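You operate a simulated robot arm through the tools that you are given. There is no shell and no other tool.

You are at the controls of a simulated robot arm. One attempt, no reset.

JOB
Bring the chain pointer into the green band and jog once to try it.
Fine: free the wheel lock first and lock it again ahead of the jog; the display ends on JOG. Where these are worked on the way, their far stop is far enough and under half their travel is too little: wheel lock.

The check looks at the end state, three seconds after you hand in, the way a careful person would. Anything else that was tipped, shoved, dropped, spilled or broken makes it a failure.

ROBOT AND FRAMES
A 7-joint arm with a two-finger parallel gripper, fixed in place. Base frame: the origin is on the floor under the middle of its stand, x ahead of it, y to its left, z up. Lengths are in m, angles in rad, forces in N, time in s.
It reaches about 1.247 m from its shoulder. Its first joint turns from -2.304 to 2.304 rad. Payload 3.91 kg.
The TCP is the grasp point between the finger pads, 0.03 m short of the fingertips. In the tool frame z runs along the fingers and y along their closing line. Largest opening 0.11 m; finger width 0.02, thickness 0.01; the body of the gripper, 0.048 by 0.112 m, starts 0.055 m behind the TCP.
Orientation is told as [roll, pitch, yaw] about the base's x, y, z axes, in that order, counted from this pose: with the fingers straight down and closing along the base's y, the tool's x points along the base's -x, its y along +y and its z along -z.

CONTROLS
- The arm moves only by the tool move_arm. Its argument "plan" is a list of rows, each a list of 2 entries, a list of its own where there are three numbers: the shift along the tool's x, y, z in m, then the turn, a rotation vector about the tool's x, y, z in rad. In form: [[[tx, ty, tz], [wx, wy, wz]], ...]. A call has 1 to 20 rows; each row is the pose to reach, as a shift and turn from the pose commanded when the call began, along the tool's axes at that moment. "hand" is the closure, from 0 (fully open) to 1 (shut), set as the call begins (left out, the last holds). A row lasts 0.2 s, in which the tool goes at most 0.05 m and 0.15 rad; a call with a longer step from one row to the next is refused whole, and so is a gripper value outside its range. Where a pose cannot be reached the arm comes as near as it can. A force on the tool above 70 N (or 10 N above the force at the start of the call, whichever is more), or a blocked arm, ends the call early, and 0.2 s more pass. Each finger travels about 0.108 m/s and halts on what it meets, pressing with about 44 N; the grip force reading is that of the motor and also rises with nothing between the fingers. The clock runs only during rows and for 0.2 s after the last one: add rows that repeat a pose to give the fingers time. The reply holds the time, the measured pose of the TCP, the force on the tool along the base axes, the opening and the grip force, in the units named above and with some noise, with the torque about the TCP (base axes, N m) and any sound that the robot's microphone picked up.
- Cameras (640 x 400 px; columns grow to the right, rows downward): "scene" is fixed at [0.3977, -0.4998, 1.4086]; the picture's right is [0.97, 0.25, 0.00], its down [0.05, -0.19, -0.98] and it looks along [-0.25, 0.95, -0.20] (base axes); focal length 343 px, centre (320, 200). "wrist" rides on the gripper at [0.072, 0.017, -0.103] in the tool frame; the picture's right is [-0.23, 0.97, 0.00], its down [-0.76, -0.18, -0.62] and it looks along [-0.61, -0.14, 0.78] (tool axes); focal length 222 px, centre (320, 200). There is no depth. A picture from a camera that has moved, and an enlarged one, comes with that camera's place and axes in the base frame and with its lens.
- get_image(camera): a new picture of that camera. It takes no simulated time.
- inspect(camera, box): a new picture of the part [left, top, right, bottom] of that camera's present view, enlarged. It takes no simulated time.
- job_done(): hands the job in; it is judged then, once.

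Nothing tells you positions but the pictures and the camera data. Unless the task says otherwise, let go and move clear before handing in.

The tools are called after "Request:" by a JSON object that holds its "name" and its "arguments". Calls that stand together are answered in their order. move_arm: Moves the arm, as the interface text tells. Its arguments: {"type":"object","properties":{"plan":{"type":"array"},"hand":{"type":"number"}},"required":["plan"]} The other tools are called the same way: get_image (camera) takes a picture; inspect (camera, box) takes an enlarged picture of a part of a camera's view; job_done () hands the job in.

At the start:

```text
clock: 0.0
ee_pos: [-0.0213, 0.4488, 1.3544]
orientation: [0.0, 0.0, 0.0]
force: [-0.1, 0.7, -0.5]
ft_torque: [-0.03, -0.02, 0.02]
opening: 0.1098
gripper_force: 0.1
```

scene: 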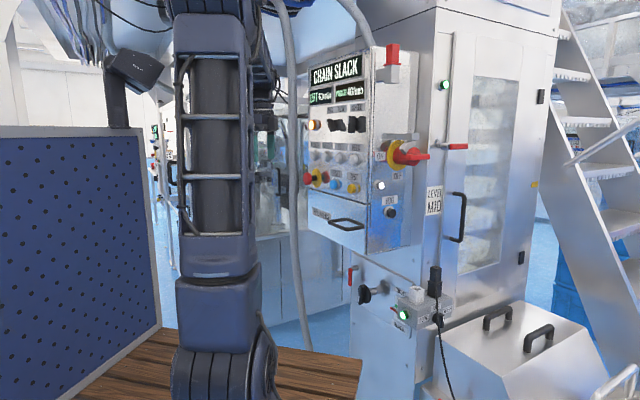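
wrist: 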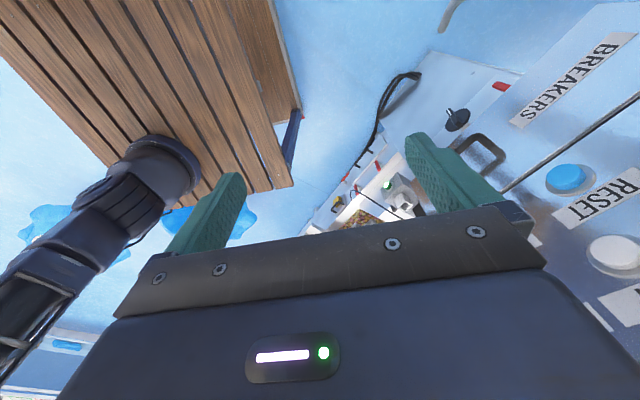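

I see a control cabinet with a "CHAIN SLACK" display, buttons and switches, and the arm in front of it. I'll inspect the panel and the lower parts before moving.

Request:
{"name": "inspect", "arguments": {"camera": "scene", "box": [290, 30, 450, 130]}}

Request:
{"name": "inspect", "arguments": {"camera": "scene", "box": [290, 130, 450, 230]}}

Request:
{"name": "inspect", "arguments": {"camera": "scene", "box": [330, 250, 490, 350]}}

Request:
{"name": "inspect", "arguments": {"camera": "wrist", "box": [300, 60, 540, 240]}}

```text
4.00 times, centred on (370, 80) of scene
camera zoom: at [0.3977, -0.4998, 1.4086], right [0.97, 0.25, 0.0], down [0.05, -0.19, -0.98], along [-0.25, 0.95, -0.2], focal length 1371 px, centre (120, 680)
```

zoom: 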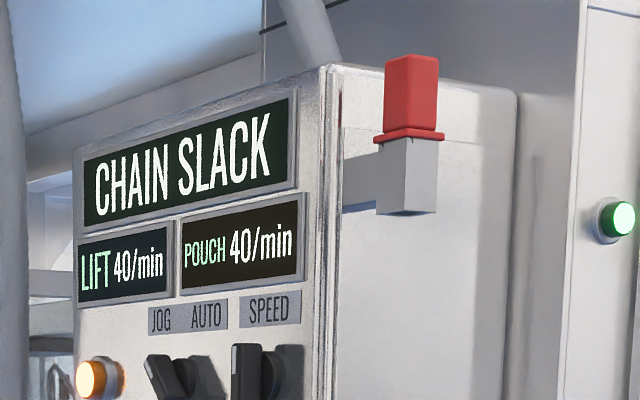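

```text
4.00 times, centred on (370, 180) of scene
camera zoom: at [0.3977, -0.4998, 1.4086], right [0.97, 0.25, 0.0], down [0.05, -0.19, -0.98], along [-0.25, 0.95, -0.2], focal length 1371 px, centre (120, 280)
```

zoom: 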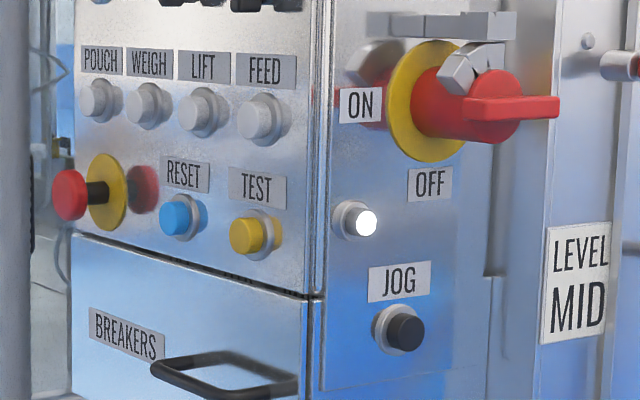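

```text
4.00 times, centred on (410, 300) of scene
camera zoom: at [0.3977, -0.4998, 1.4086], right [0.97, 0.25, 0.0], down [0.05, -0.19, -0.98], along [-0.25, 0.95, -0.2], focal length 1371 px, centre (-40, -200)
```

zoom: 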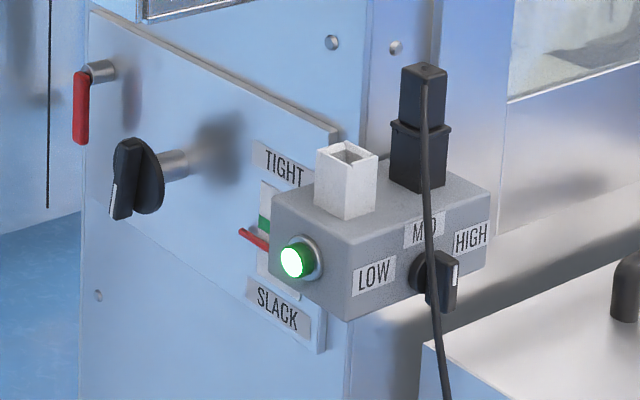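

```text
2.22 times, centred on (420, 150) of wrist
camera zoom: at [-0.0929, 0.4656, 1.4572], right [0.23, 0.97, 0.0], down [0.76, -0.18, 0.62], along [0.61, -0.14, -0.78], focal length 494 px, centre (98, 311)
```

zoom: 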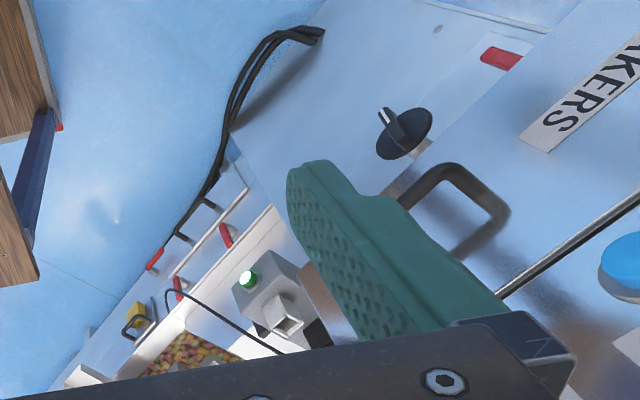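

The lower panel holds a red lever (the wheel lock), a black wheel and a TIGHT/SLACK gauge whose red pointer sits below the green. By triangulation the wheel is near (0.24, 0.83, 0.75), and a grey hose hangs near the path, so I'll check that and the wider view before moving.

Request:
{"name": "inspect", "arguments": {"camera": "scene", "box": [220, 0, 380, 100]}}

Request:
{"name": "inspect", "arguments": {"camera": "scene", "box": [220, 200, 380, 300]}}

Request:
{"name": "inspect", "arguments": {"camera": "scene", "box": [240, 100, 320, 200]}}

Request:
{"name": "inspect", "arguments": {"camera": "scene", "box": [300, 100, 380, 150]}}

Request:
{"name": "inspect", "arguments": {"camera": "wrist", "box": [480, 0, 640, 400]}}

```text
4.00 times, centred on (300, 50) of scene
camera zoom: at [0.3977, -0.4998, 1.4086], right [0.97, 0.25, 0.0], down [0.05, -0.19, -0.98], along [-0.25, 0.95, -0.2], focal length 1371 px, centre (400, 800)
```

zoom: 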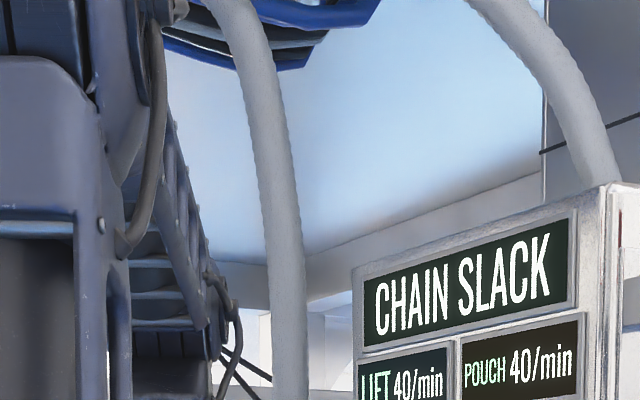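

```text
4.00 times, centred on (300, 250) of scene
camera zoom: at [0.3977, -0.4998, 1.4086], right [0.97, 0.25, 0.0], down [0.05, -0.19, -0.98], along [-0.25, 0.95, -0.2], focal length 1371 px, centre (400, 0)
```

zoom: 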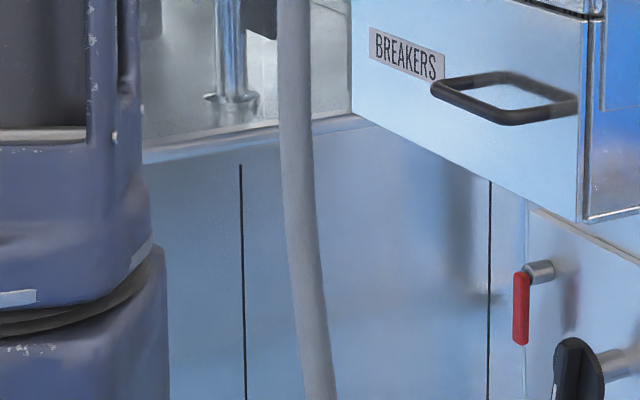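

```text
4.00 times, centred on (280, 150) of scene
camera zoom: at [0.3977, -0.4998, 1.4086], right [0.97, 0.25, 0.0], down [0.05, -0.19, -0.98], along [-0.25, 0.95, -0.2], focal length 1371 px, centre (480, 400)
```

zoom: 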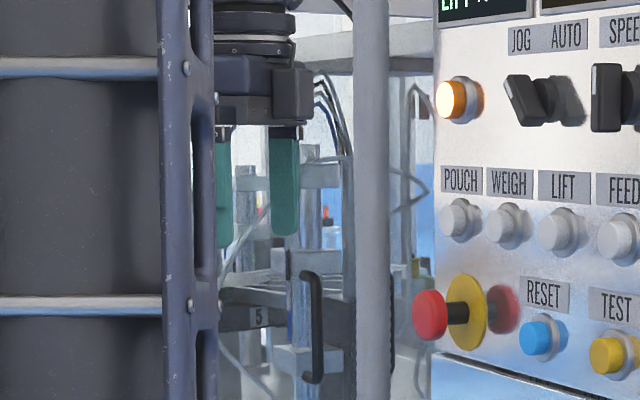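

```text
8.00 times, centred on (340, 125) of scene
camera zoom: at [0.3977, -0.4998, 1.4086], right [0.97, 0.25, 0.0], down [0.05, -0.19, -0.98], along [-0.25, 0.95, -0.2], focal length 2742 px, centre (160, 800)
```

zoom: 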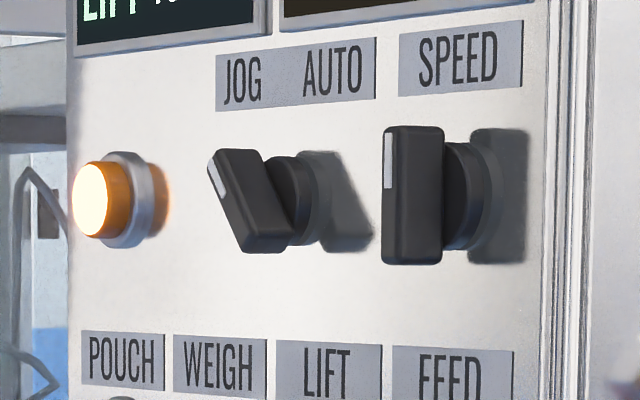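

```text
1.00 times, centred on (560, 200) of wrist (not enlarged: the box is as wide or as high as the picture)
camera zoom: at [-0.0929, 0.4656, 1.4572], right [0.23, 0.97, 0.0], down [0.76, -0.18, 0.62], along [0.61, -0.14, -0.78], focal length 222 px, centre (80, 200)
```

zoom: 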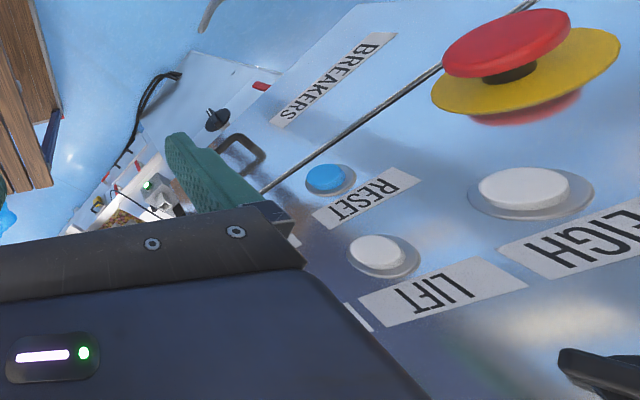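

The selector already points to JOG. The hose may hang in front of the wheel, around x=-0.05, y=0.87, so I'll check the top edge of the wrist picture for it.

Request:
{"name": "inspect", "arguments": {"camera": "wrist", "box": [400, 0, 520, 75]}}

Request:
{"name": "inspect", "arguments": {"camera": "scene", "box": [240, 260, 400, 400]}}

Request:
{"name": "inspect", "arguments": {"camera": "scene", "box": [250, 0, 310, 60]}}

```text
5.33 times, centred on (460, 38) of wrist
camera zoom: at [-0.0929, 0.4656, 1.4572], right [0.23, 0.97, 0.0], down [0.76, -0.18, 0.62], along [0.61, -0.14, -0.78], focal length 1185 px, centre (-427, 1067)
```

zoom: 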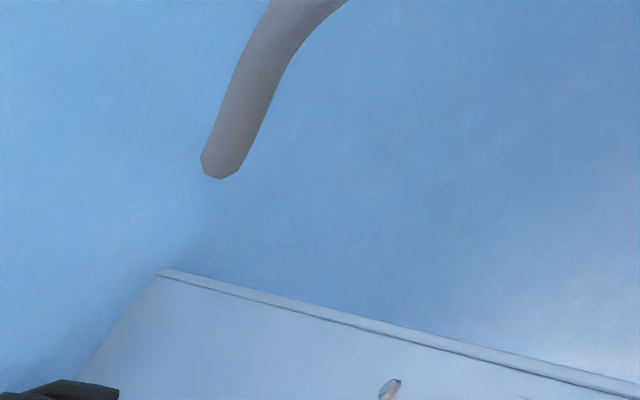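

```text
2.86 times, centred on (320, 330) of scene
camera zoom: at [0.3977, -0.4998, 1.4086], right [0.97, 0.25, 0.0], down [0.05, -0.19, -0.98], along [-0.25, 0.95, -0.2], focal length 979 px, centre (320, -171)
```

zoom: 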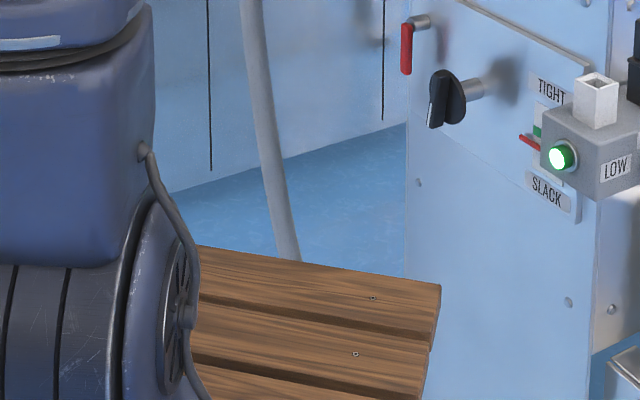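

```text
6.67 times, centred on (280, 30) of scene
camera zoom: at [0.3977, -0.4998, 1.4086], right [0.97, 0.25, 0.0], down [0.05, -0.19, -0.98], along [-0.25, 0.95, -0.2], focal length 2285 px, centre (587, 1333)
```

zoom: 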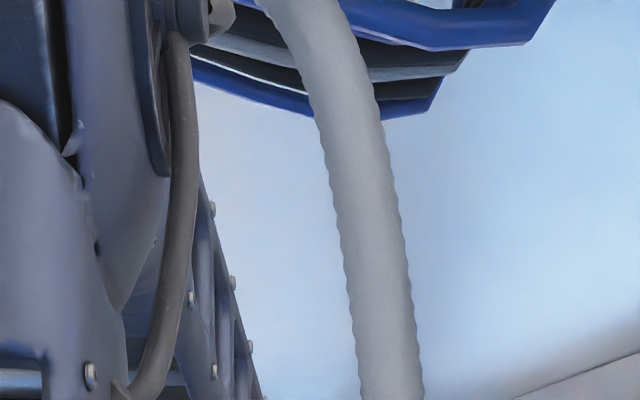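

The hose seems to hang around y=0.95–1.0, behind the work area. I'll move the hand part-way and turn it so the wrist camera can see the lower panel and the hose.

Request:
{"name": "move_arm", "arguments": {"plan": [[[0.012, 0.015, 0.0254], [-0.015, -0.0485, -0.0587]], [[0.024, 0.03, 0.0508], [-0.03, -0.097, -0.1175]], [[0.036, 0.045, 0.0762], [-0.045, -0.1454, -0.1762]], [[0.048, 0.06, 0.1016], [-0.06, -0.1939, -0.235]], [[0.06, 0.075, 0.127], [-0.075, -0.2424, -0.2937]], [[0.072, 0.09, 0.1524], [-0.09, -0.2909, -0.3524]], [[0.084, 0.105, 0.1778], [-0.105, -0.3394, -0.4112]], [[0.096, 0.12, 0.2032], [-0.12, -0.3878, -0.4699]], [[0.108, 0.135, 0.2286], [-0.135, -0.4363, -0.5287]], [[0.12, 0.15, 0.254], [-0.15, -0.4848, -0.5874]], [[0.12, 0.15, 0.254], [-0.15, -0.4848, -0.5874]]]}}

Request:
{"name": "get_image", "arguments": {"camera": "wrist"}}

Request:
{"name": "get_image", "arguments": {"camera": "scene"}}

```text
clock: 2.4
ee_pos: [-0.1408, 0.5982, 1.1012]
orientation: [-0.001, -0.501, 0.6]
force: [-0.1, -0.3, 0.2]
ft_torque: [0.0, 0.01, -0.02]
opening: 0.1102
gripper_force: 0.1
```

```text
taken
camera wrist: at [-0.2442, 0.5481, 1.156], right [-0.39, 0.92, 0.11], down [0.4, 0.06, 0.91], along [0.83, 0.4, -0.39], focal length 222 px, centre (320, 200)
```

wrist: 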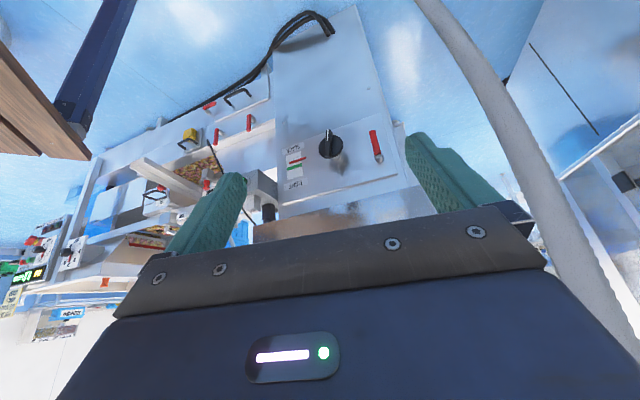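

```text
taken
```

scene: 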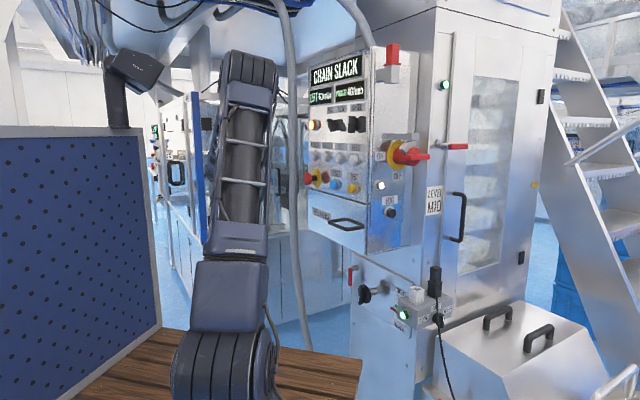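

The panel is clear in this view (upside down), and the hose sits around x=-0.11, y=0.96–1.0. Next I'll zoom on the lock lever, wheel and gauge.

Request:
{"name": "inspect", "arguments": {"camera": "wrist", "box": [260, 100, 420, 210]}}

Request:
{"name": "inspect", "arguments": {"camera": "scene", "box": [330, 250, 430, 340]}}

Request:
{"name": "inspect", "arguments": {"camera": "scene", "box": [335, 258, 385, 310]}}

```text
3.64 times, centred on (340, 155) of wrist
camera zoom: at [-0.2442, 0.5481, 1.156], right [-0.39, 0.92, 0.11], down [0.4, 0.06, 0.91], along [0.83, 0.4, -0.39], focal length 808 px, centre (247, 364)
```

zoom: 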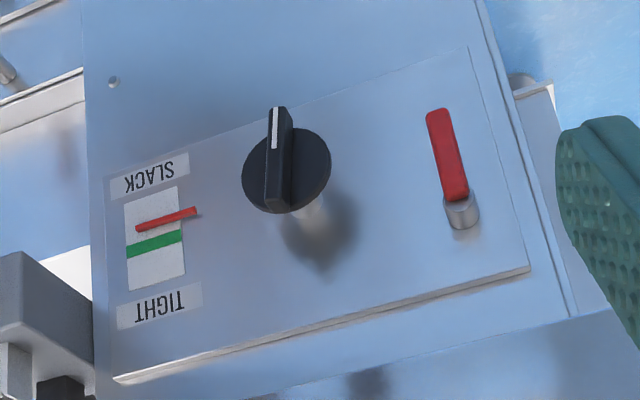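

```text
4.44 times, centred on (380, 295) of scene
camera zoom: at [0.3977, -0.4998, 1.4086], right [0.97, 0.25, 0.0], down [0.05, -0.19, -0.98], along [-0.25, 0.95, -0.2], focal length 1523 px, centre (53, -222)
```

zoom: 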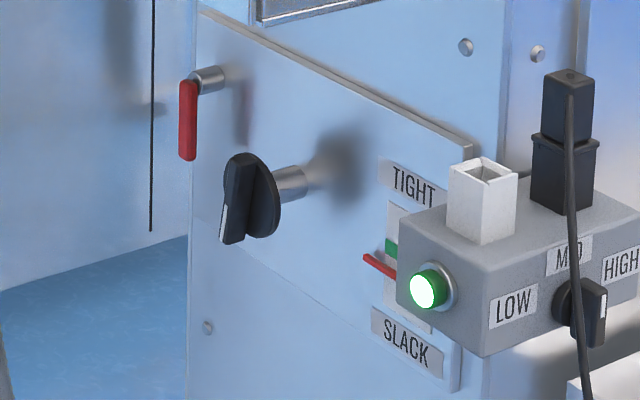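

```text
7.69 times, centred on (360, 284) of scene
camera zoom: at [0.3977, -0.4998, 1.4086], right [0.97, 0.25, 0.0], down [0.05, -0.19, -0.98], along [-0.25, 0.95, -0.2], focal length 2636 px, centre (12, -446)
```

zoom: 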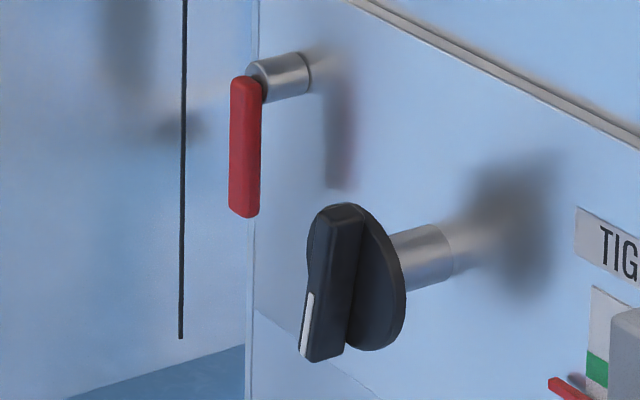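

The panel faces the robot diagonally, its outward normal about (-0.70, -0.72). The lock lever hangs down from a pivot near (0.165, 0.945, 0.80), and the wheel is near (0.235, 0.832, 0.74). I'll turn the hand to face the panel and descend to a standoff.

Request:
{"name": "move_arm", "arguments": {"plan": [[[-0.0009, 0.0031, 0.0188], [-0.0089, -0.0534, -0.0053]], [[-0.0017, 0.0063, 0.0376], [-0.0178, -0.1068, -0.0105]], [[-0.0026, 0.0094, 0.0563], [-0.0267, -0.1602, -0.0158]], [[-0.0035, 0.0125, 0.0751], [-0.0355, -0.2135, -0.0211]], [[-0.0043, 0.0156, 0.0939], [-0.0444, -0.2669, -0.0264]], [[-0.0052, 0.0188, 0.1127], [-0.0533, -0.3203, -0.0316]], [[-0.0061, 0.0219, 0.1314], [-0.0622, -0.3737, -0.0369]], [[-0.0069, 0.025, 0.1502], [-0.0711, -0.4271, -0.0422]], [[-0.0078, 0.0281, 0.169], [-0.08, -0.4805, -0.0474]], [[-0.0087, 0.0313, 0.1878], [-0.0889, -0.5339, -0.0527]], [[-0.0095, 0.0344, 0.2065], [-0.0977, -0.5872, -0.058]], [[-0.0104, 0.0375, 0.2253], [-0.1066, -0.6406, -0.0632]], [[-0.0112, 0.0406, 0.2441], [-0.1155, -0.694, -0.0685]], [[-0.0121, 0.0438, 0.2629], [-0.1244, -0.7474, -0.0738]], [[-0.013, 0.0469, 0.2816], [-0.1333, -0.8008, -0.0791]], [[-0.0138, 0.05, 0.3004], [-0.1422, -0.8542, -0.0843]], [[-0.0147, 0.0531, 0.3192], [-0.151, -0.9075, -0.0896]], [[-0.0156, 0.0563, 0.338], [-0.1599, -0.9609, -0.0949]], [[-0.0164, 0.0594, 0.3567], [-0.1688, -1.0143, -0.1001]], [[-0.0173, 0.0625, 0.3755], [-0.1777, -1.0677, -0.1054]]]}}

Request:
{"name": "get_image", "arguments": {"camera": "wrist"}}

Request:
{"name": "get_image", "arguments": {"camera": "scene"}}

```text
clock: 6.6
ee_pos: [-0.0155, 0.7612, 0.7798]
orientation: [2.691, -1.571, -1.894]
force: [0.4, 0.3, 1.1]
ft_torque: [-0.02, 0.02, 0.0]
opening: 0.11
gripper_force: 0.0
```

```text
taken
camera wrist: at [-0.099, 0.6988, 0.705], right [-0.7, 0.68, 0.23], down [-0.31, -0.57, 0.76], along [0.65, 0.46, 0.61], focal length 222 px, centre (320, 200)
```

wrist: 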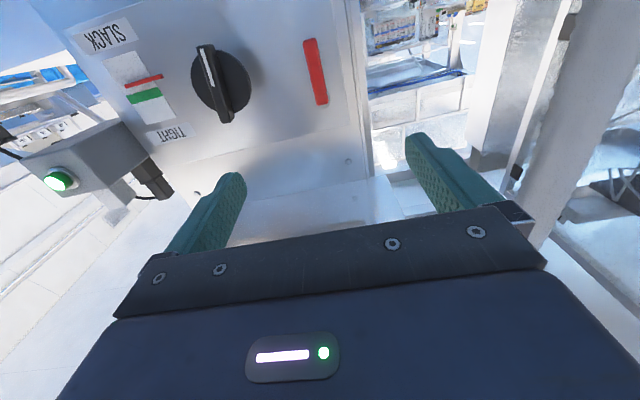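

```text
taken
```

scene: 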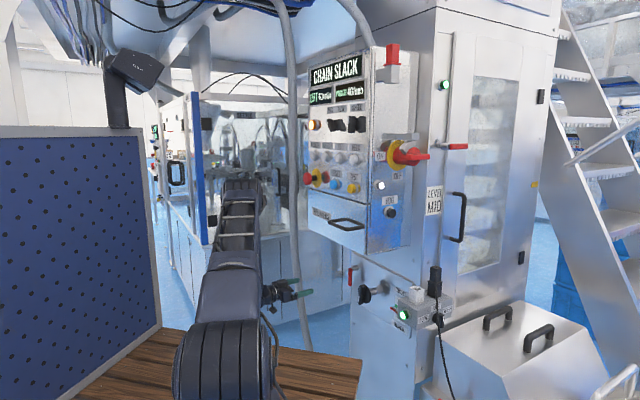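

The hand now faces the panel, and lever, wheel and gauge are visible in both cameras. I'll zoom in to refine positions.

Request:
{"name": "inspect", "arguments": {"camera": "wrist", "box": [70, 0, 390, 200]}}

Request:
{"name": "inspect", "arguments": {"camera": "scene", "box": [335, 258, 415, 318]}}

Request:
{"name": "inspect", "arguments": {"camera": "scene", "box": [230, 240, 380, 340]}}

```text
2.00 times, centred on (230, 100) of wrist
camera zoom: at [-0.099, 0.6988, 0.705], right [-0.7, 0.68, 0.23], down [-0.31, -0.57, 0.76], along [0.65, 0.46, 0.61], focal length 444 px, centre (500, 400)
```

zoom: 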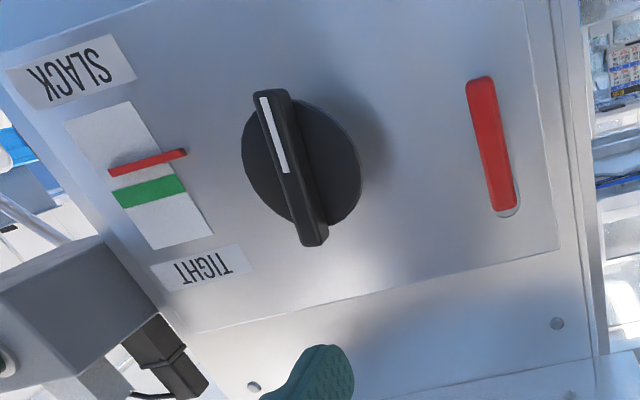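

```text
6.67 times, centred on (375, 288) of scene
camera zoom: at [0.3977, -0.4998, 1.4086], right [0.97, 0.25, 0.0], down [0.05, -0.19, -0.98], along [-0.25, 0.95, -0.2], focal length 2285 px, centre (-47, -387)
```

zoom: 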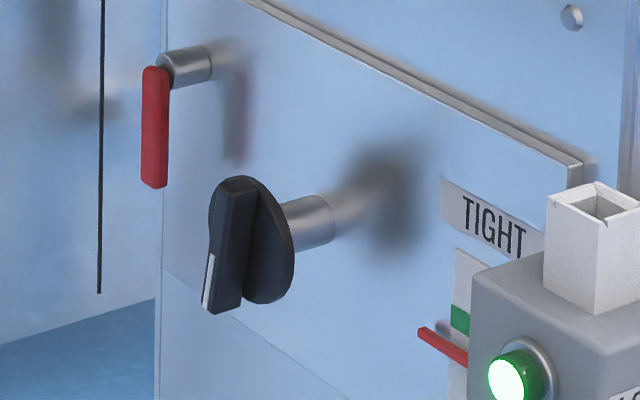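

```text
4.00 times, centred on (305, 290) of scene
camera zoom: at [0.3977, -0.4998, 1.4086], right [0.97, 0.25, 0.0], down [0.05, -0.19, -0.98], along [-0.25, 0.95, -0.2], focal length 1371 px, centre (380, -160)
```

zoom: 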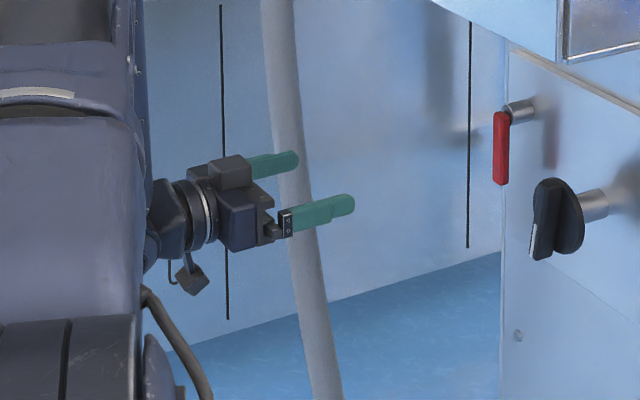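

The lever runs from about (0.166, 0.943, 0.80) down to z=0.718, roughly 4 cm off the panel. I'll narrow the opening to straddle it and come in part-way to check alignment.

Request:
{"name": "move_arm", "arguments": {"plan": [[[0.005, 0, 0.018], [0, 0, 0]], [[0.01, -0.0005, 0.036], [0, 0, 0]], [[0.015, -0.001, 0.054], [0, 0, 0]], [[0.02, -0.0015, 0.072], [0, 0, 0]], [[0.025, -0.002, 0.09], [0, 0, 0]], [[0.03, -0.0026, 0.108], [0, 0, 0]], [[0.036, -0.0026, 0.126], [0, 0, 0]], [[0.0448, -0.0026, 0.145], [0, 0, 0]], [[0.0448, -0.0026, 0.165], [0, 0, 0]], [[0.0448, -0.0026, 0.165], [0, 0, 0]]], "hand": 0.545}}

Request:
{"name": "get_image", "arguments": {"camera": "wrist"}}

Request:
{"name": "inspect", "arguments": {"camera": "scene", "box": [270, 230, 430, 330]}}

```text
clock: 8.8
ee_pos: [0.1028, 0.8771, 0.7351]
orientation: [-1.823, -1.571, 2.62]
force: [-0.3, 0.7, 0.1]
ft_torque: [0.0, -0.04, 0.01]
opening: 0.0502
gripper_force: 0.1
```

```text
taken
camera wrist: at [0.0184, 0.8154, 0.662], right [-0.7, 0.68, 0.23], down [-0.31, -0.57, 0.76], along [0.65, 0.46, 0.61], focal length 222 px, centre (320, 200)
```

wrist: 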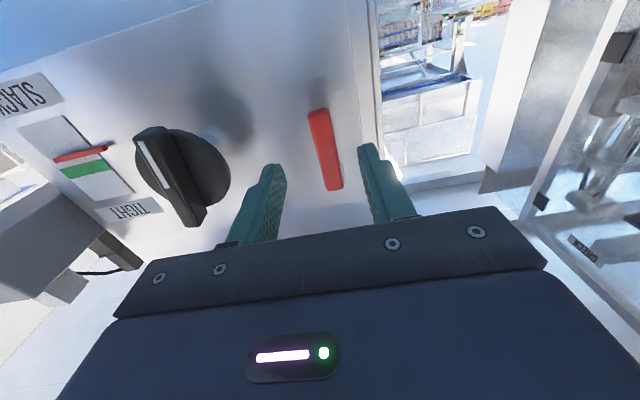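

```text
4.00 times, centred on (350, 280) of scene
camera zoom: at [0.3977, -0.4998, 1.4086], right [0.97, 0.25, 0.0], down [0.05, -0.19, -0.98], along [-0.25, 0.95, -0.2], focal length 1371 px, centre (200, -120)
```

zoom: 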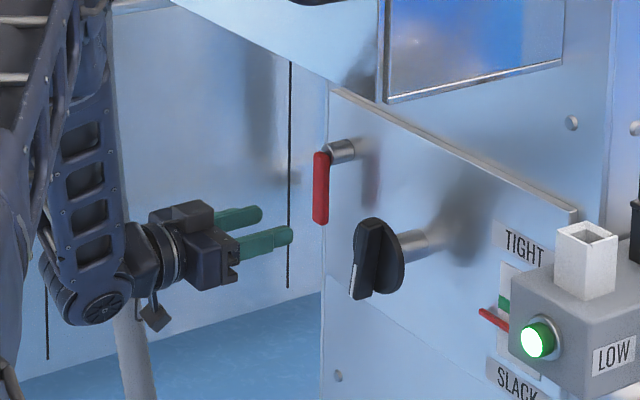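

The lever sits centred between the fingers in the view. I'll advance 8 cm to straddle it.

Request:
{"name": "move_arm", "arguments": {"plan": [[[0, 0, 0.012], [0, 0, 0]], [[0, 0, 0.024], [0, 0, 0]], [[0, 0, 0.036], [0, 0, 0]], [[0, 0, 0.048], [0, 0, 0]], [[0, 0, 0.058], [0, 0, 0]], [[0, 0, 0.068], [0, 0, 0]], [[0, 0, 0.078], [0, 0, 0]], [[0, 0, 0.08], [0, 0, 0]]]}}

Request:
{"name": "get_image", "arguments": {"camera": "wrist"}}

Request:
{"name": "inspect", "arguments": {"camera": "scene", "box": [290, 240, 410, 320]}}

```text
clock: 10.6
ee_pos: [0.1588, 0.9348, 0.735]
orientation: [-2.749, -1.571, -2.734]
force: [-0.7, 0.3, 0.3]
ft_torque: [-0.02, 0.02, -0.04]
opening: 0.0501
gripper_force: 0.1
```

```text
taken
camera wrist: at [0.0745, 0.8726, 0.6611], right [-0.7, 0.68, 0.23], down [-0.31, -0.57, 0.76], along [0.65, 0.46, 0.61], focal length 222 px, centre (320, 200)
```

wrist: 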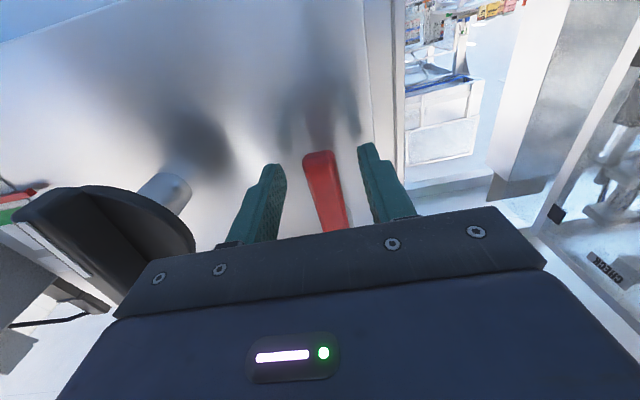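

```text
5.00 times, centred on (350, 280) of scene
camera zoom: at [0.3977, -0.4998, 1.4086], right [0.97, 0.25, 0.0], down [0.05, -0.19, -0.98], along [-0.25, 0.95, -0.2], focal length 1714 px, centre (170, -200)
```

zoom: 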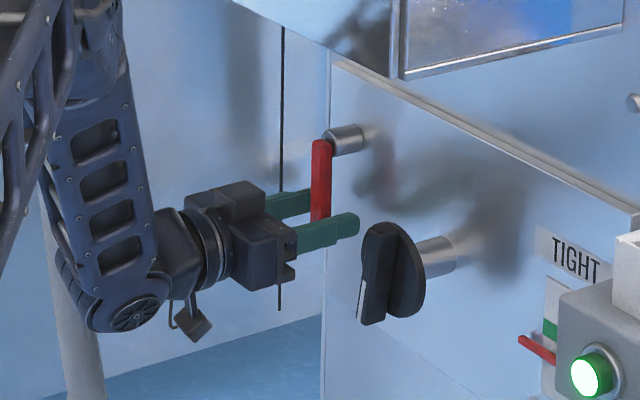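

The lever is straddled. I'll nudge gently toward +y of the tool to learn which way it turns.

Request:
{"name": "move_arm", "arguments": {"plan": [[[0, 0.005, 0], [0, 0, 0]], [[0, 0.01, 0], [0, 0, 0]], [[0, 0.014, 0], [0, 0, 0]], [[0, 0.017, 0], [0, 0, 0]], [[0, 0.02, 0], [0, 0, 0]], [[0, 0.022, 0], [0, 0, 0]]]}}

Request:
{"name": "get_image", "arguments": {"camera": "wrist"}}

```text
clock: 12.0
ee_pos: [0.1434, 0.9473, 0.735]
orientation: [-1.51, -1.572, 2.308]
force: [8.9, -11.4, 0.1]
ft_torque: [0.23, 0.02, -0.3]
opening: 0.0569
gripper_force: 6.8
```

```text
taken
camera wrist: at [0.0595, 0.8866, 0.6608], right [-0.7, 0.68, 0.23], down [-0.31, -0.57, 0.76], along [0.65, 0.46, 0.61], focal length 222 px, centre (320, 200)
```

wrist: 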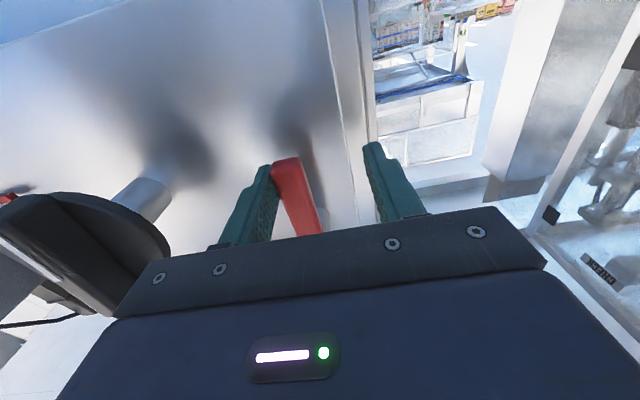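

The lever resists at about 14 N in that direction and hasn't turned, so it is likely at its stop. I'll back off and try the other way.

Request:
{"name": "move_arm", "arguments": {"plan": [[[0, -0.01, 0], [0, 0, 0]], [[0, -0.022, 0], [0, 0, 0]], [[0, -0.032, 0], [0, 0, 0]], [[0, -0.036, 0], [0, 0, 0]], [[0, -0.04, 0], [0, 0, 0]], [[0, -0.043, 0], [0, 0, 0]], [[0, -0.046, 0], [0, 0, 0]]]}}

Request:
{"name": "get_image", "arguments": {"camera": "wrist"}}

Request:
{"name": "inspect", "arguments": {"camera": "scene", "box": [290, 240, 410, 320]}}

```text
clock: 13.6
ee_pos: [0.1761, 0.9163, 0.7334]
orientation: [-2.236, -1.57, 3.036]
force: [-1.6, 1.2, -0.9]
ft_torque: [-0.02, -0.02, 0.02]
opening: 0.0507
gripper_force: 0.6
```

```text
taken
camera wrist: at [0.0917, 0.8548, 0.6606], right [-0.7, 0.68, 0.23], down [-0.31, -0.57, 0.76], along [0.65, 0.46, 0.61], focal length 222 px, centre (320, 200)
```

wrist: 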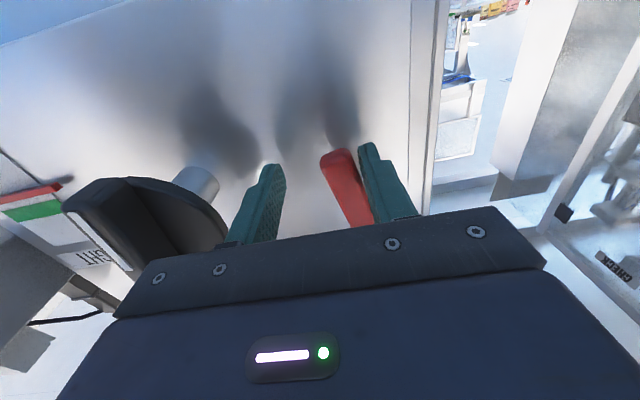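

```text
5.00 times, centred on (350, 280) of scene
camera zoom: at [0.3977, -0.4998, 1.4086], right [0.97, 0.25, 0.0], down [0.05, -0.19, -0.98], along [-0.25, 0.95, -0.2], focal length 1714 px, centre (170, -200)
```

zoom: 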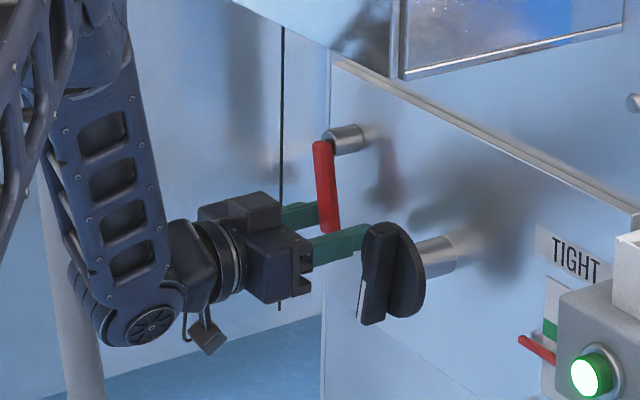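

The lever turns easily toward -u, to the right as seen facing the panel. I'll follow its arc while rolling the hand with it, to about 50° first.

Request:
{"name": "move_arm", "arguments": {"plan": [[[-0.0029, -0.0058, 0], [0, 0, -0.105]], [[-0.0064, -0.0113, 0], [0, 0, -0.209]], [[-0.0105, -0.0164, 0], [0, 0, -0.314]], [[-0.0151, -0.021, 0], [0, 0, -0.419]], [[-0.0202, -0.0251, 0], [0, 0, -0.524]], [[-0.0256, -0.0287, 0], [0, 0, -0.628]], [[-0.0314, -0.0317, 0], [0, 0, -0.733]]]}}

Request:
{"name": "get_image", "arguments": {"camera": "wrist"}}

Request:
{"name": "inspect", "arguments": {"camera": "scene", "box": [290, 240, 410, 320]}}

```text
clock: 15.2
ee_pos: [0.1963, 0.895, 0.7658]
orientation: [-1.57, -0.838, 2.369]
force: [-0.7, -0.2, -1.4]
ft_torque: [0.0, -0.05, 0.01]
opening: 0.0506
gripper_force: 0.5
```

```text
taken
camera wrist: at [0.1515, 0.7961, 0.6999], right [-0.63, 0.61, -0.48], down [-0.71, -0.18, 0.68], along [0.33, 0.77, 0.55], focal length 222 px, centre (320, 200)
```

wrist: 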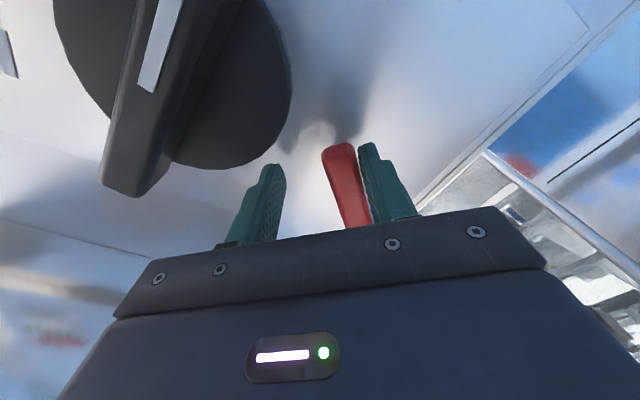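

```text
5.00 times, centred on (350, 280) of scene
camera zoom: at [0.3977, -0.4998, 1.4086], right [0.97, 0.25, 0.0], down [0.05, -0.19, -0.98], along [-0.25, 0.95, -0.2], focal length 1714 px, centre (170, -200)
```

zoom: 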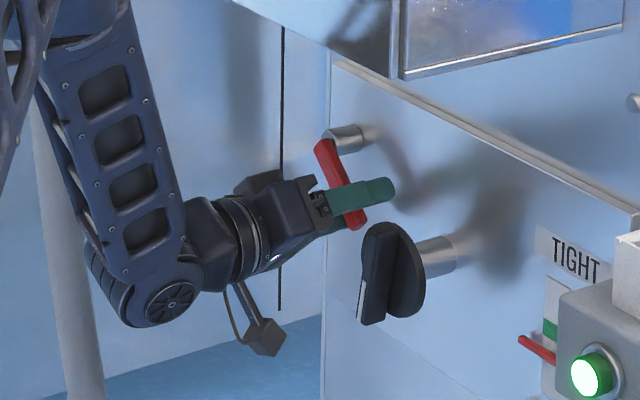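

The lever follows well at about 50°. I'll repeat the same arc in the tool frame to reach about 92° and watch the force for the stop.

Request:
{"name": "move_arm", "arguments": {"plan": [[[-0.0029, -0.0058, 0], [0, 0, -0.105]], [[-0.0064, -0.0113, 0], [0, 0, -0.209]], [[-0.0105, -0.0164, 0], [0, 0, -0.314]], [[-0.0151, -0.021, 0], [0, 0, -0.419]], [[-0.0202, -0.0251, 0], [0, 0, -0.524]], [[-0.0256, -0.0287, 0], [0, 0, -0.628]], [[-0.0314, -0.0317, 0], [0, 0, -0.733]]]}}

Request:
{"name": "get_image", "arguments": {"camera": "wrist"}}

Request:
{"name": "inspect", "arguments": {"camera": "scene", "box": [290, 240, 410, 320]}}

```text
clock: 16.8
ee_pos: [0.2009, 0.8922, 0.8119]
orientation: [-1.571, -0.102, 2.37]
force: [0.3, -0.1, -0.8]
ft_torque: [-0.01, -0.03, -0.04]
opening: 0.0508
gripper_force: 1.0
```

```text
taken
camera wrist: at [0.1785, 0.7701, 0.7866], right [-0.23, 0.23, -0.95], down [-0.96, 0.07, 0.25], along [0.12, 0.97, 0.2], focal length 222 px, centre (320, 200)
```

wrist: 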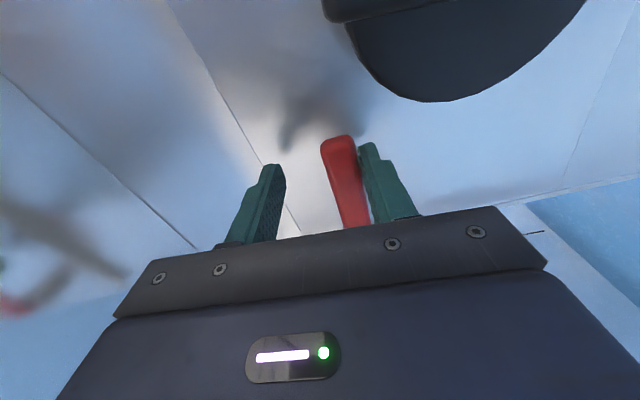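

```text
5.00 times, centred on (350, 280) of scene
camera zoom: at [0.3977, -0.4998, 1.4086], right [0.97, 0.25, 0.0], down [0.05, -0.19, -0.98], along [-0.25, 0.95, -0.2], focal length 1714 px, centre (170, -200)
```

zoom: 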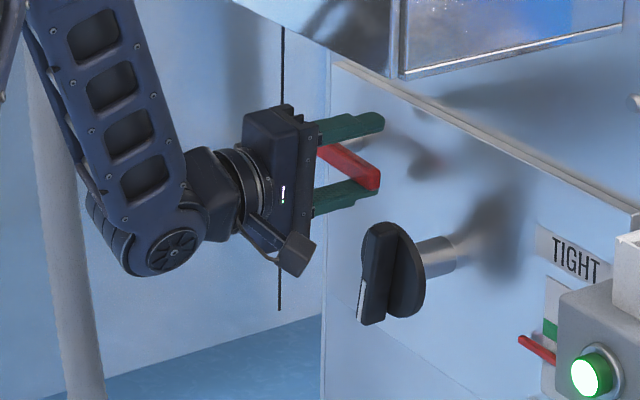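

Force is still low with the lever near 85–90°, so no stop yet. I'll continue in small steps until it resists.

Request:
{"name": "move_arm", "arguments": {"plan": [[[-0.0029, -0.0058, 0], [0, 0, -0.105]], [[-0.0064, -0.0113, 0], [0, 0, -0.209]], [[-0.0105, -0.0164, 0], [0, 0, -0.314]]]}}

Request:
{"name": "get_image", "arguments": {"camera": "wrist"}}

Request:
{"name": "inspect", "arguments": {"camera": "scene", "box": [290, 240, 410, 320]}}

```text
clock: 17.6
ee_pos: [0.1935, 0.9002, 0.8224]
orientation: [-1.564, 0.213, 2.37]
force: [4.8, 10.7, -41.1]
ft_torque: [0.51, 0.73, 0.39]
opening: 0.0695
gripper_force: 19.3
```

```text
taken
camera wrist: at [0.1751, 0.7741, 0.8215], right [-0.02, 0.01, -1.0], down [-0.99, 0.1, 0.02], along [0.1, 0.99, 0.0], focal length 222 px, centre (320, 200)
```

wrist: 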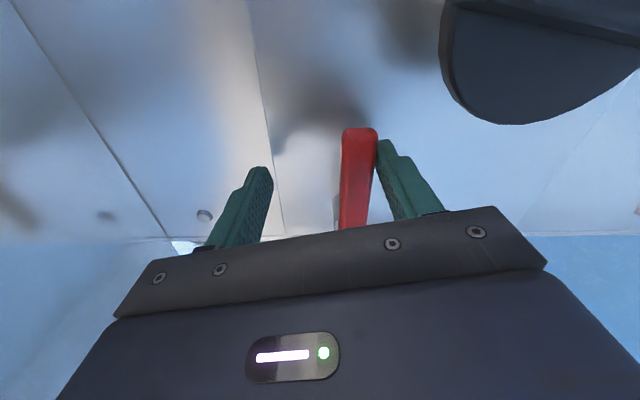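

```text
5.00 times, centred on (350, 280) of scene
camera zoom: at [0.3977, -0.4998, 1.4086], right [0.97, 0.25, 0.0], down [0.05, -0.19, -0.98], along [-0.25, 0.95, -0.2], focal length 1714 px, centre (170, -200)
```

zoom: 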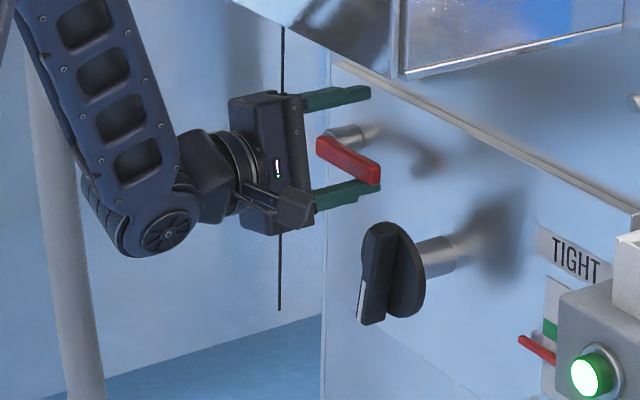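

The stop is reached: about 41 N with the lever horizontal. I'll back the fingers to centre around the lever and check that it stays.

Request:
{"name": "move_arm", "arguments": {"plan": [[[0.0003, 0.0075, 0], [0, 0, 0.042]], [[0.0006, 0.015, 0], [0, 0, 0.084]], [[0.001, 0.0226, 0], [0, 0, 0.125]], [[0.0013, 0.0302, 0], [0, 0, 0.167]], [[0.0016, 0.0377, 0], [0, 0, 0.209]], [[0.0016, 0.0377, 0], [0, 0, 0.209]]]}}

Request:
{"name": "get_image", "arguments": {"camera": "wrist"}}

Request:
{"name": "inspect", "arguments": {"camera": "scene", "box": [290, 240, 410, 320]}}

```text
clock: 19.0
ee_pos: [0.1999, 0.8947, 0.7923]
orientation: [-1.572, 0.002, 2.369]
force: [-0.8, 0.0, -0.2]
ft_torque: [0.03, -0.01, 0.01]
opening: 0.0504
gripper_force: 0.0
```

```text
taken
camera wrist: at [0.1795, 0.7692, 0.774], right [-0.16, 0.16, -0.97], down [-0.98, 0.09, 0.18], along [0.11, 0.98, 0.14], focal length 222 px, centre (320, 200)
```

wrist: 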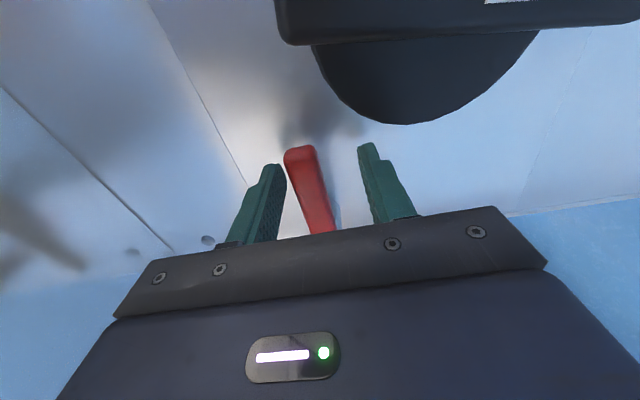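

```text
5.00 times, centred on (350, 280) of scene
camera zoom: at [0.3977, -0.4998, 1.4086], right [0.97, 0.25, 0.0], down [0.05, -0.19, -0.98], along [-0.25, 0.95, -0.2], focal length 1714 px, centre (170, -200)
```

zoom: 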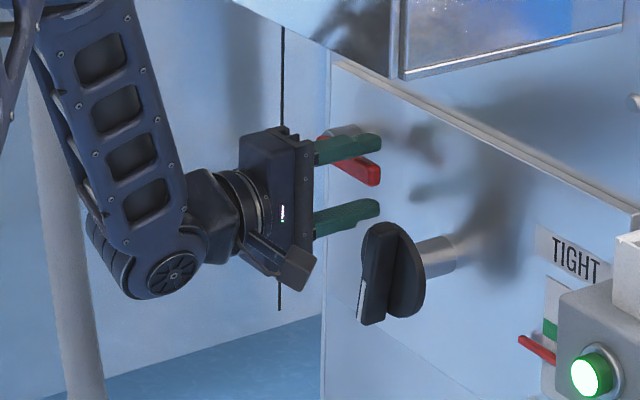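

The lever stayed horizontal at its far stop. Now I'll retreat, roll the hand back to match the wheel bar, and line up in front of the wheel.

Request:
{"name": "move_arm", "arguments": {"plan": [[[0, 0, -0.015], [0, 0, 0]], [[0, 0, -0.035], [0, 0, 0]], [[0, 0, -0.06], [0, 0, 0]], [[0, 0, -0.085], [0, 0, 0]], [[0, 0, -0.105], [0, 0, 0]], [[0.0054, 0.004, -0.105], [0, 0, 0.137]], [[0.0109, 0.008, -0.105], [0, 0, 0.274]], [[0.0163, 0.012, -0.105], [0, 0, 0.411]], [[0.0218, 0.016, -0.105], [0, 0, 0.548]], [[0.0272, 0.02, -0.105], [0, 0, 0.685]], [[0.0326, 0.024, -0.105], [0, 0, 0.822]], [[0.0381, 0.028, -0.105], [0, 0, 0.958]], [[0.0435, 0.032, -0.105], [0, 0, 1.095]], [[0.0489, 0.036, -0.105], [0, 0, 1.232]], [[0.0544, 0.04, -0.105], [0, 0, 1.369]], [[0.0598, 0.044, -0.105], [0, 0, 1.506]], [[0.0653, 0.048, -0.105], [0, 0, 1.643]], [[0.0707, 0.052, -0.105], [0, 0, 1.78]], [[0.0707, 0.052, -0.105], [0, 0, 1.78]]], "hand": 0.545}}

Request:
{"name": "get_image", "arguments": {"camera": "wrist"}}

Request:
{"name": "get_image", "arguments": {"camera": "scene"}}

Request:
{"name": "inspect", "arguments": {"camera": "scene", "box": [290, 240, 410, 320]}}

```text
clock: 23.0
ee_pos: [0.1786, 0.7687, 0.7398]
orientation: [1.571, -1.36, -0.775]
force: [0.2, 0.0, -0.3]
ft_torque: [0.03, 0.0, 0.01]
opening: 0.0499
gripper_force: 0.1
```

```text
taken
camera wrist: at [0.0829, 0.7169, 0.6714], right [-0.65, 0.63, 0.43], down [-0.2, -0.68, 0.71], along [0.74, 0.37, 0.56], focal length 222 px, centre (320, 200)
```

wrist: 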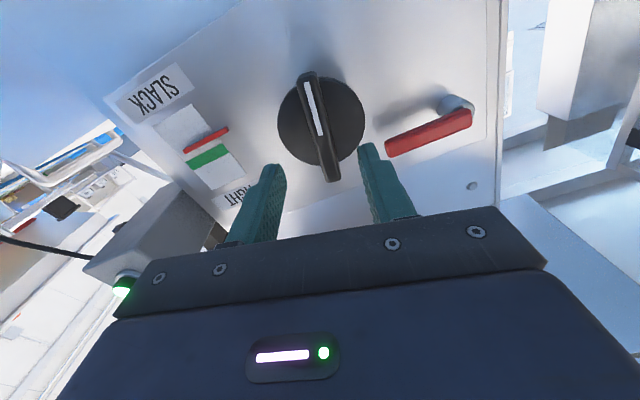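

```text
taken
```

scene: 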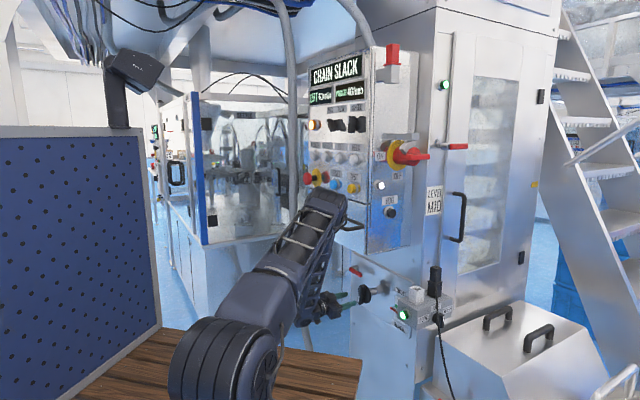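

```text
5.00 times, centred on (350, 280) of scene
camera zoom: at [0.3977, -0.4998, 1.4086], right [0.97, 0.25, 0.0], down [0.05, -0.19, -0.98], along [-0.25, 0.95, -0.2], focal length 1714 px, centre (170, -200)
```

zoom: 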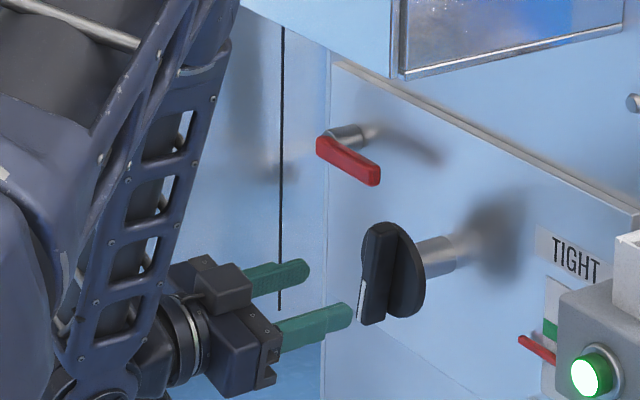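

The fingers are lined up with the wheel bar within a few millimetres. I'll check that the elbow is clear of the drawer handle before advancing.

Request:
{"name": "inspect", "arguments": {"camera": "scene", "box": [240, 160, 400, 260]}}

Request:
{"name": "inspect", "arguments": {"camera": "wrist", "box": [110, 40, 430, 240]}}

Request:
{"name": "inspect", "arguments": {"camera": "scene", "box": [300, 50, 380, 100]}}

```text
4.00 times, centred on (320, 210) of scene
camera zoom: at [0.3977, -0.4998, 1.4086], right [0.97, 0.25, 0.0], down [0.05, -0.19, -0.98], along [-0.25, 0.95, -0.2], focal length 1371 px, centre (320, 160)
```

zoom: 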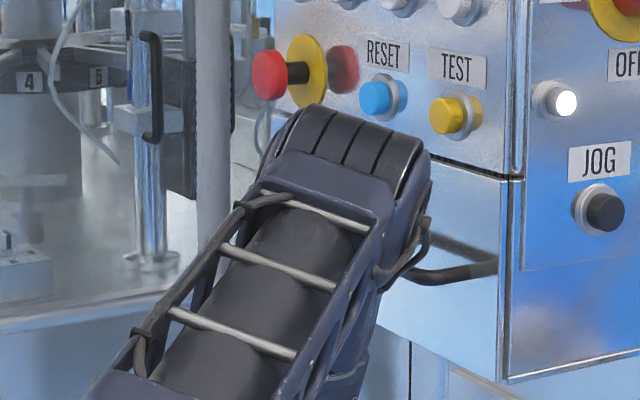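

```text
2.00 times, centred on (270, 140) of wrist
camera zoom: at [0.0829, 0.7169, 0.6714], right [-0.65, 0.63, 0.43], down [-0.2, -0.68, 0.71], along [0.74, 0.37, 0.56], focal length 444 px, centre (420, 320)
```

zoom: 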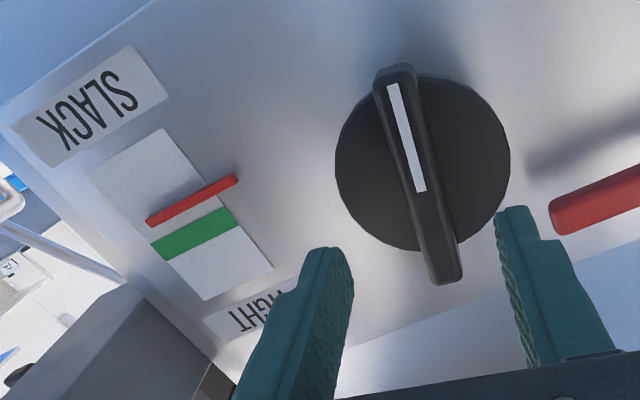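

```text
8.00 times, centred on (340, 75) of scene
camera zoom: at [0.3977, -0.4998, 1.4086], right [0.97, 0.25, 0.0], down [0.05, -0.19, -0.98], along [-0.25, 0.95, -0.2], focal length 2742 px, centre (160, 1200)
```

zoom: 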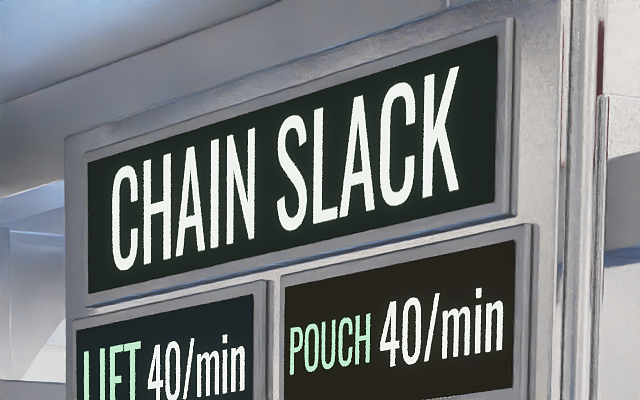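

My estimate puts the elbow several centimetres in front of the box. I'll advance in small steps and watch both the grip alignment and the elbow clearance.

Request:
{"name": "move_arm", "arguments": {"plan": [[[0, 0.001, 0.01], [0, 0, 0]], [[0, 0.001, 0.02], [0, 0, 0]], [[0, 0.001, 0.03], [0, 0, 0]], [[0, 0.001, 0.035], [0, 0, 0]]]}}

Request:
{"name": "inspect", "arguments": {"camera": "scene", "box": [240, 160, 400, 260]}}

Request:
{"name": "inspect", "arguments": {"camera": "scene", "box": [300, 250, 420, 330]}}

Request:
{"name": "get_image", "arguments": {"camera": "wrist"}}

```text
clock: 24.0
ee_pos: [0.2015, 0.7937, 0.7392]
orientation: [1.573, -1.358, -0.776]
force: [-0.3, 0.3, 0.4]
ft_torque: [0.01, 0.01, -0.02]
opening: 0.0499
gripper_force: 0.1
```

```text
4.00 times, centred on (320, 210) of scene
camera zoom: at [0.3977, -0.4998, 1.4086], right [0.97, 0.25, 0.0], down [0.05, -0.19, -0.98], along [-0.25, 0.95, -0.2], focal length 1371 px, centre (320, 160)
```

zoom: 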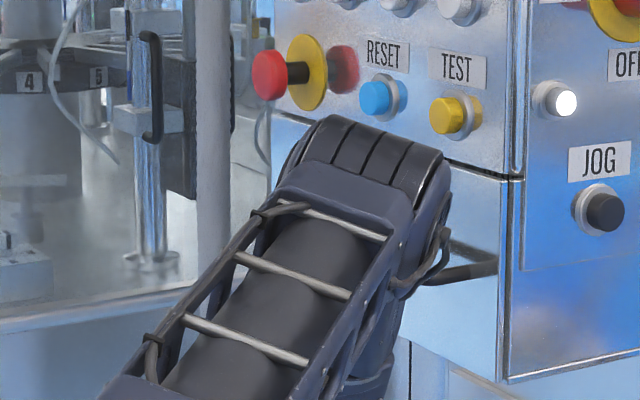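

```text
5.00 times, centred on (360, 290) of scene
camera zoom: at [0.3977, -0.4998, 1.4086], right [0.97, 0.25, 0.0], down [0.05, -0.19, -0.98], along [-0.25, 0.95, -0.2], focal length 1714 px, centre (120, -250)
```

zoom: 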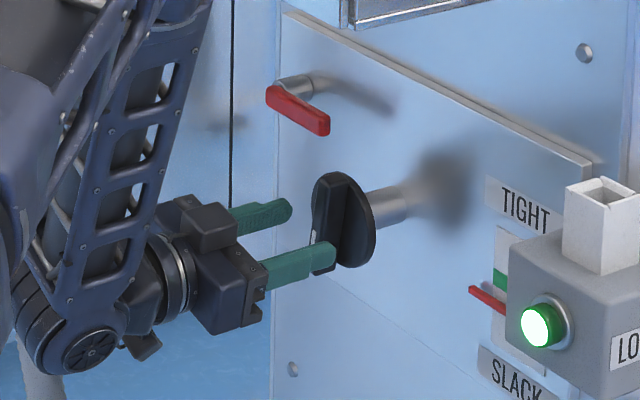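

```text
taken
camera wrist: at [0.1064, 0.7419, 0.6715], right [-0.65, 0.63, 0.42], down [-0.2, -0.68, 0.71], along [0.73, 0.38, 0.56], focal length 222 px, centre (320, 200)
```

wrist: 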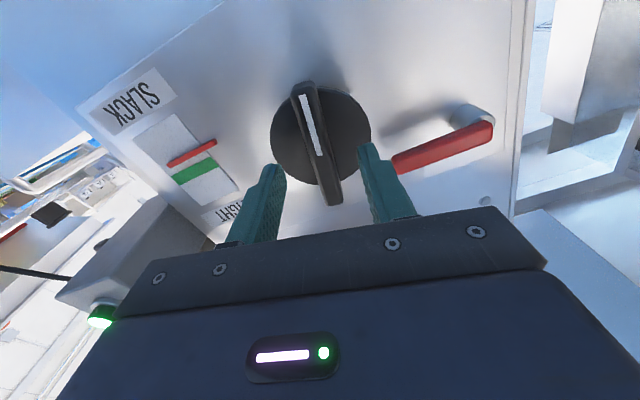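

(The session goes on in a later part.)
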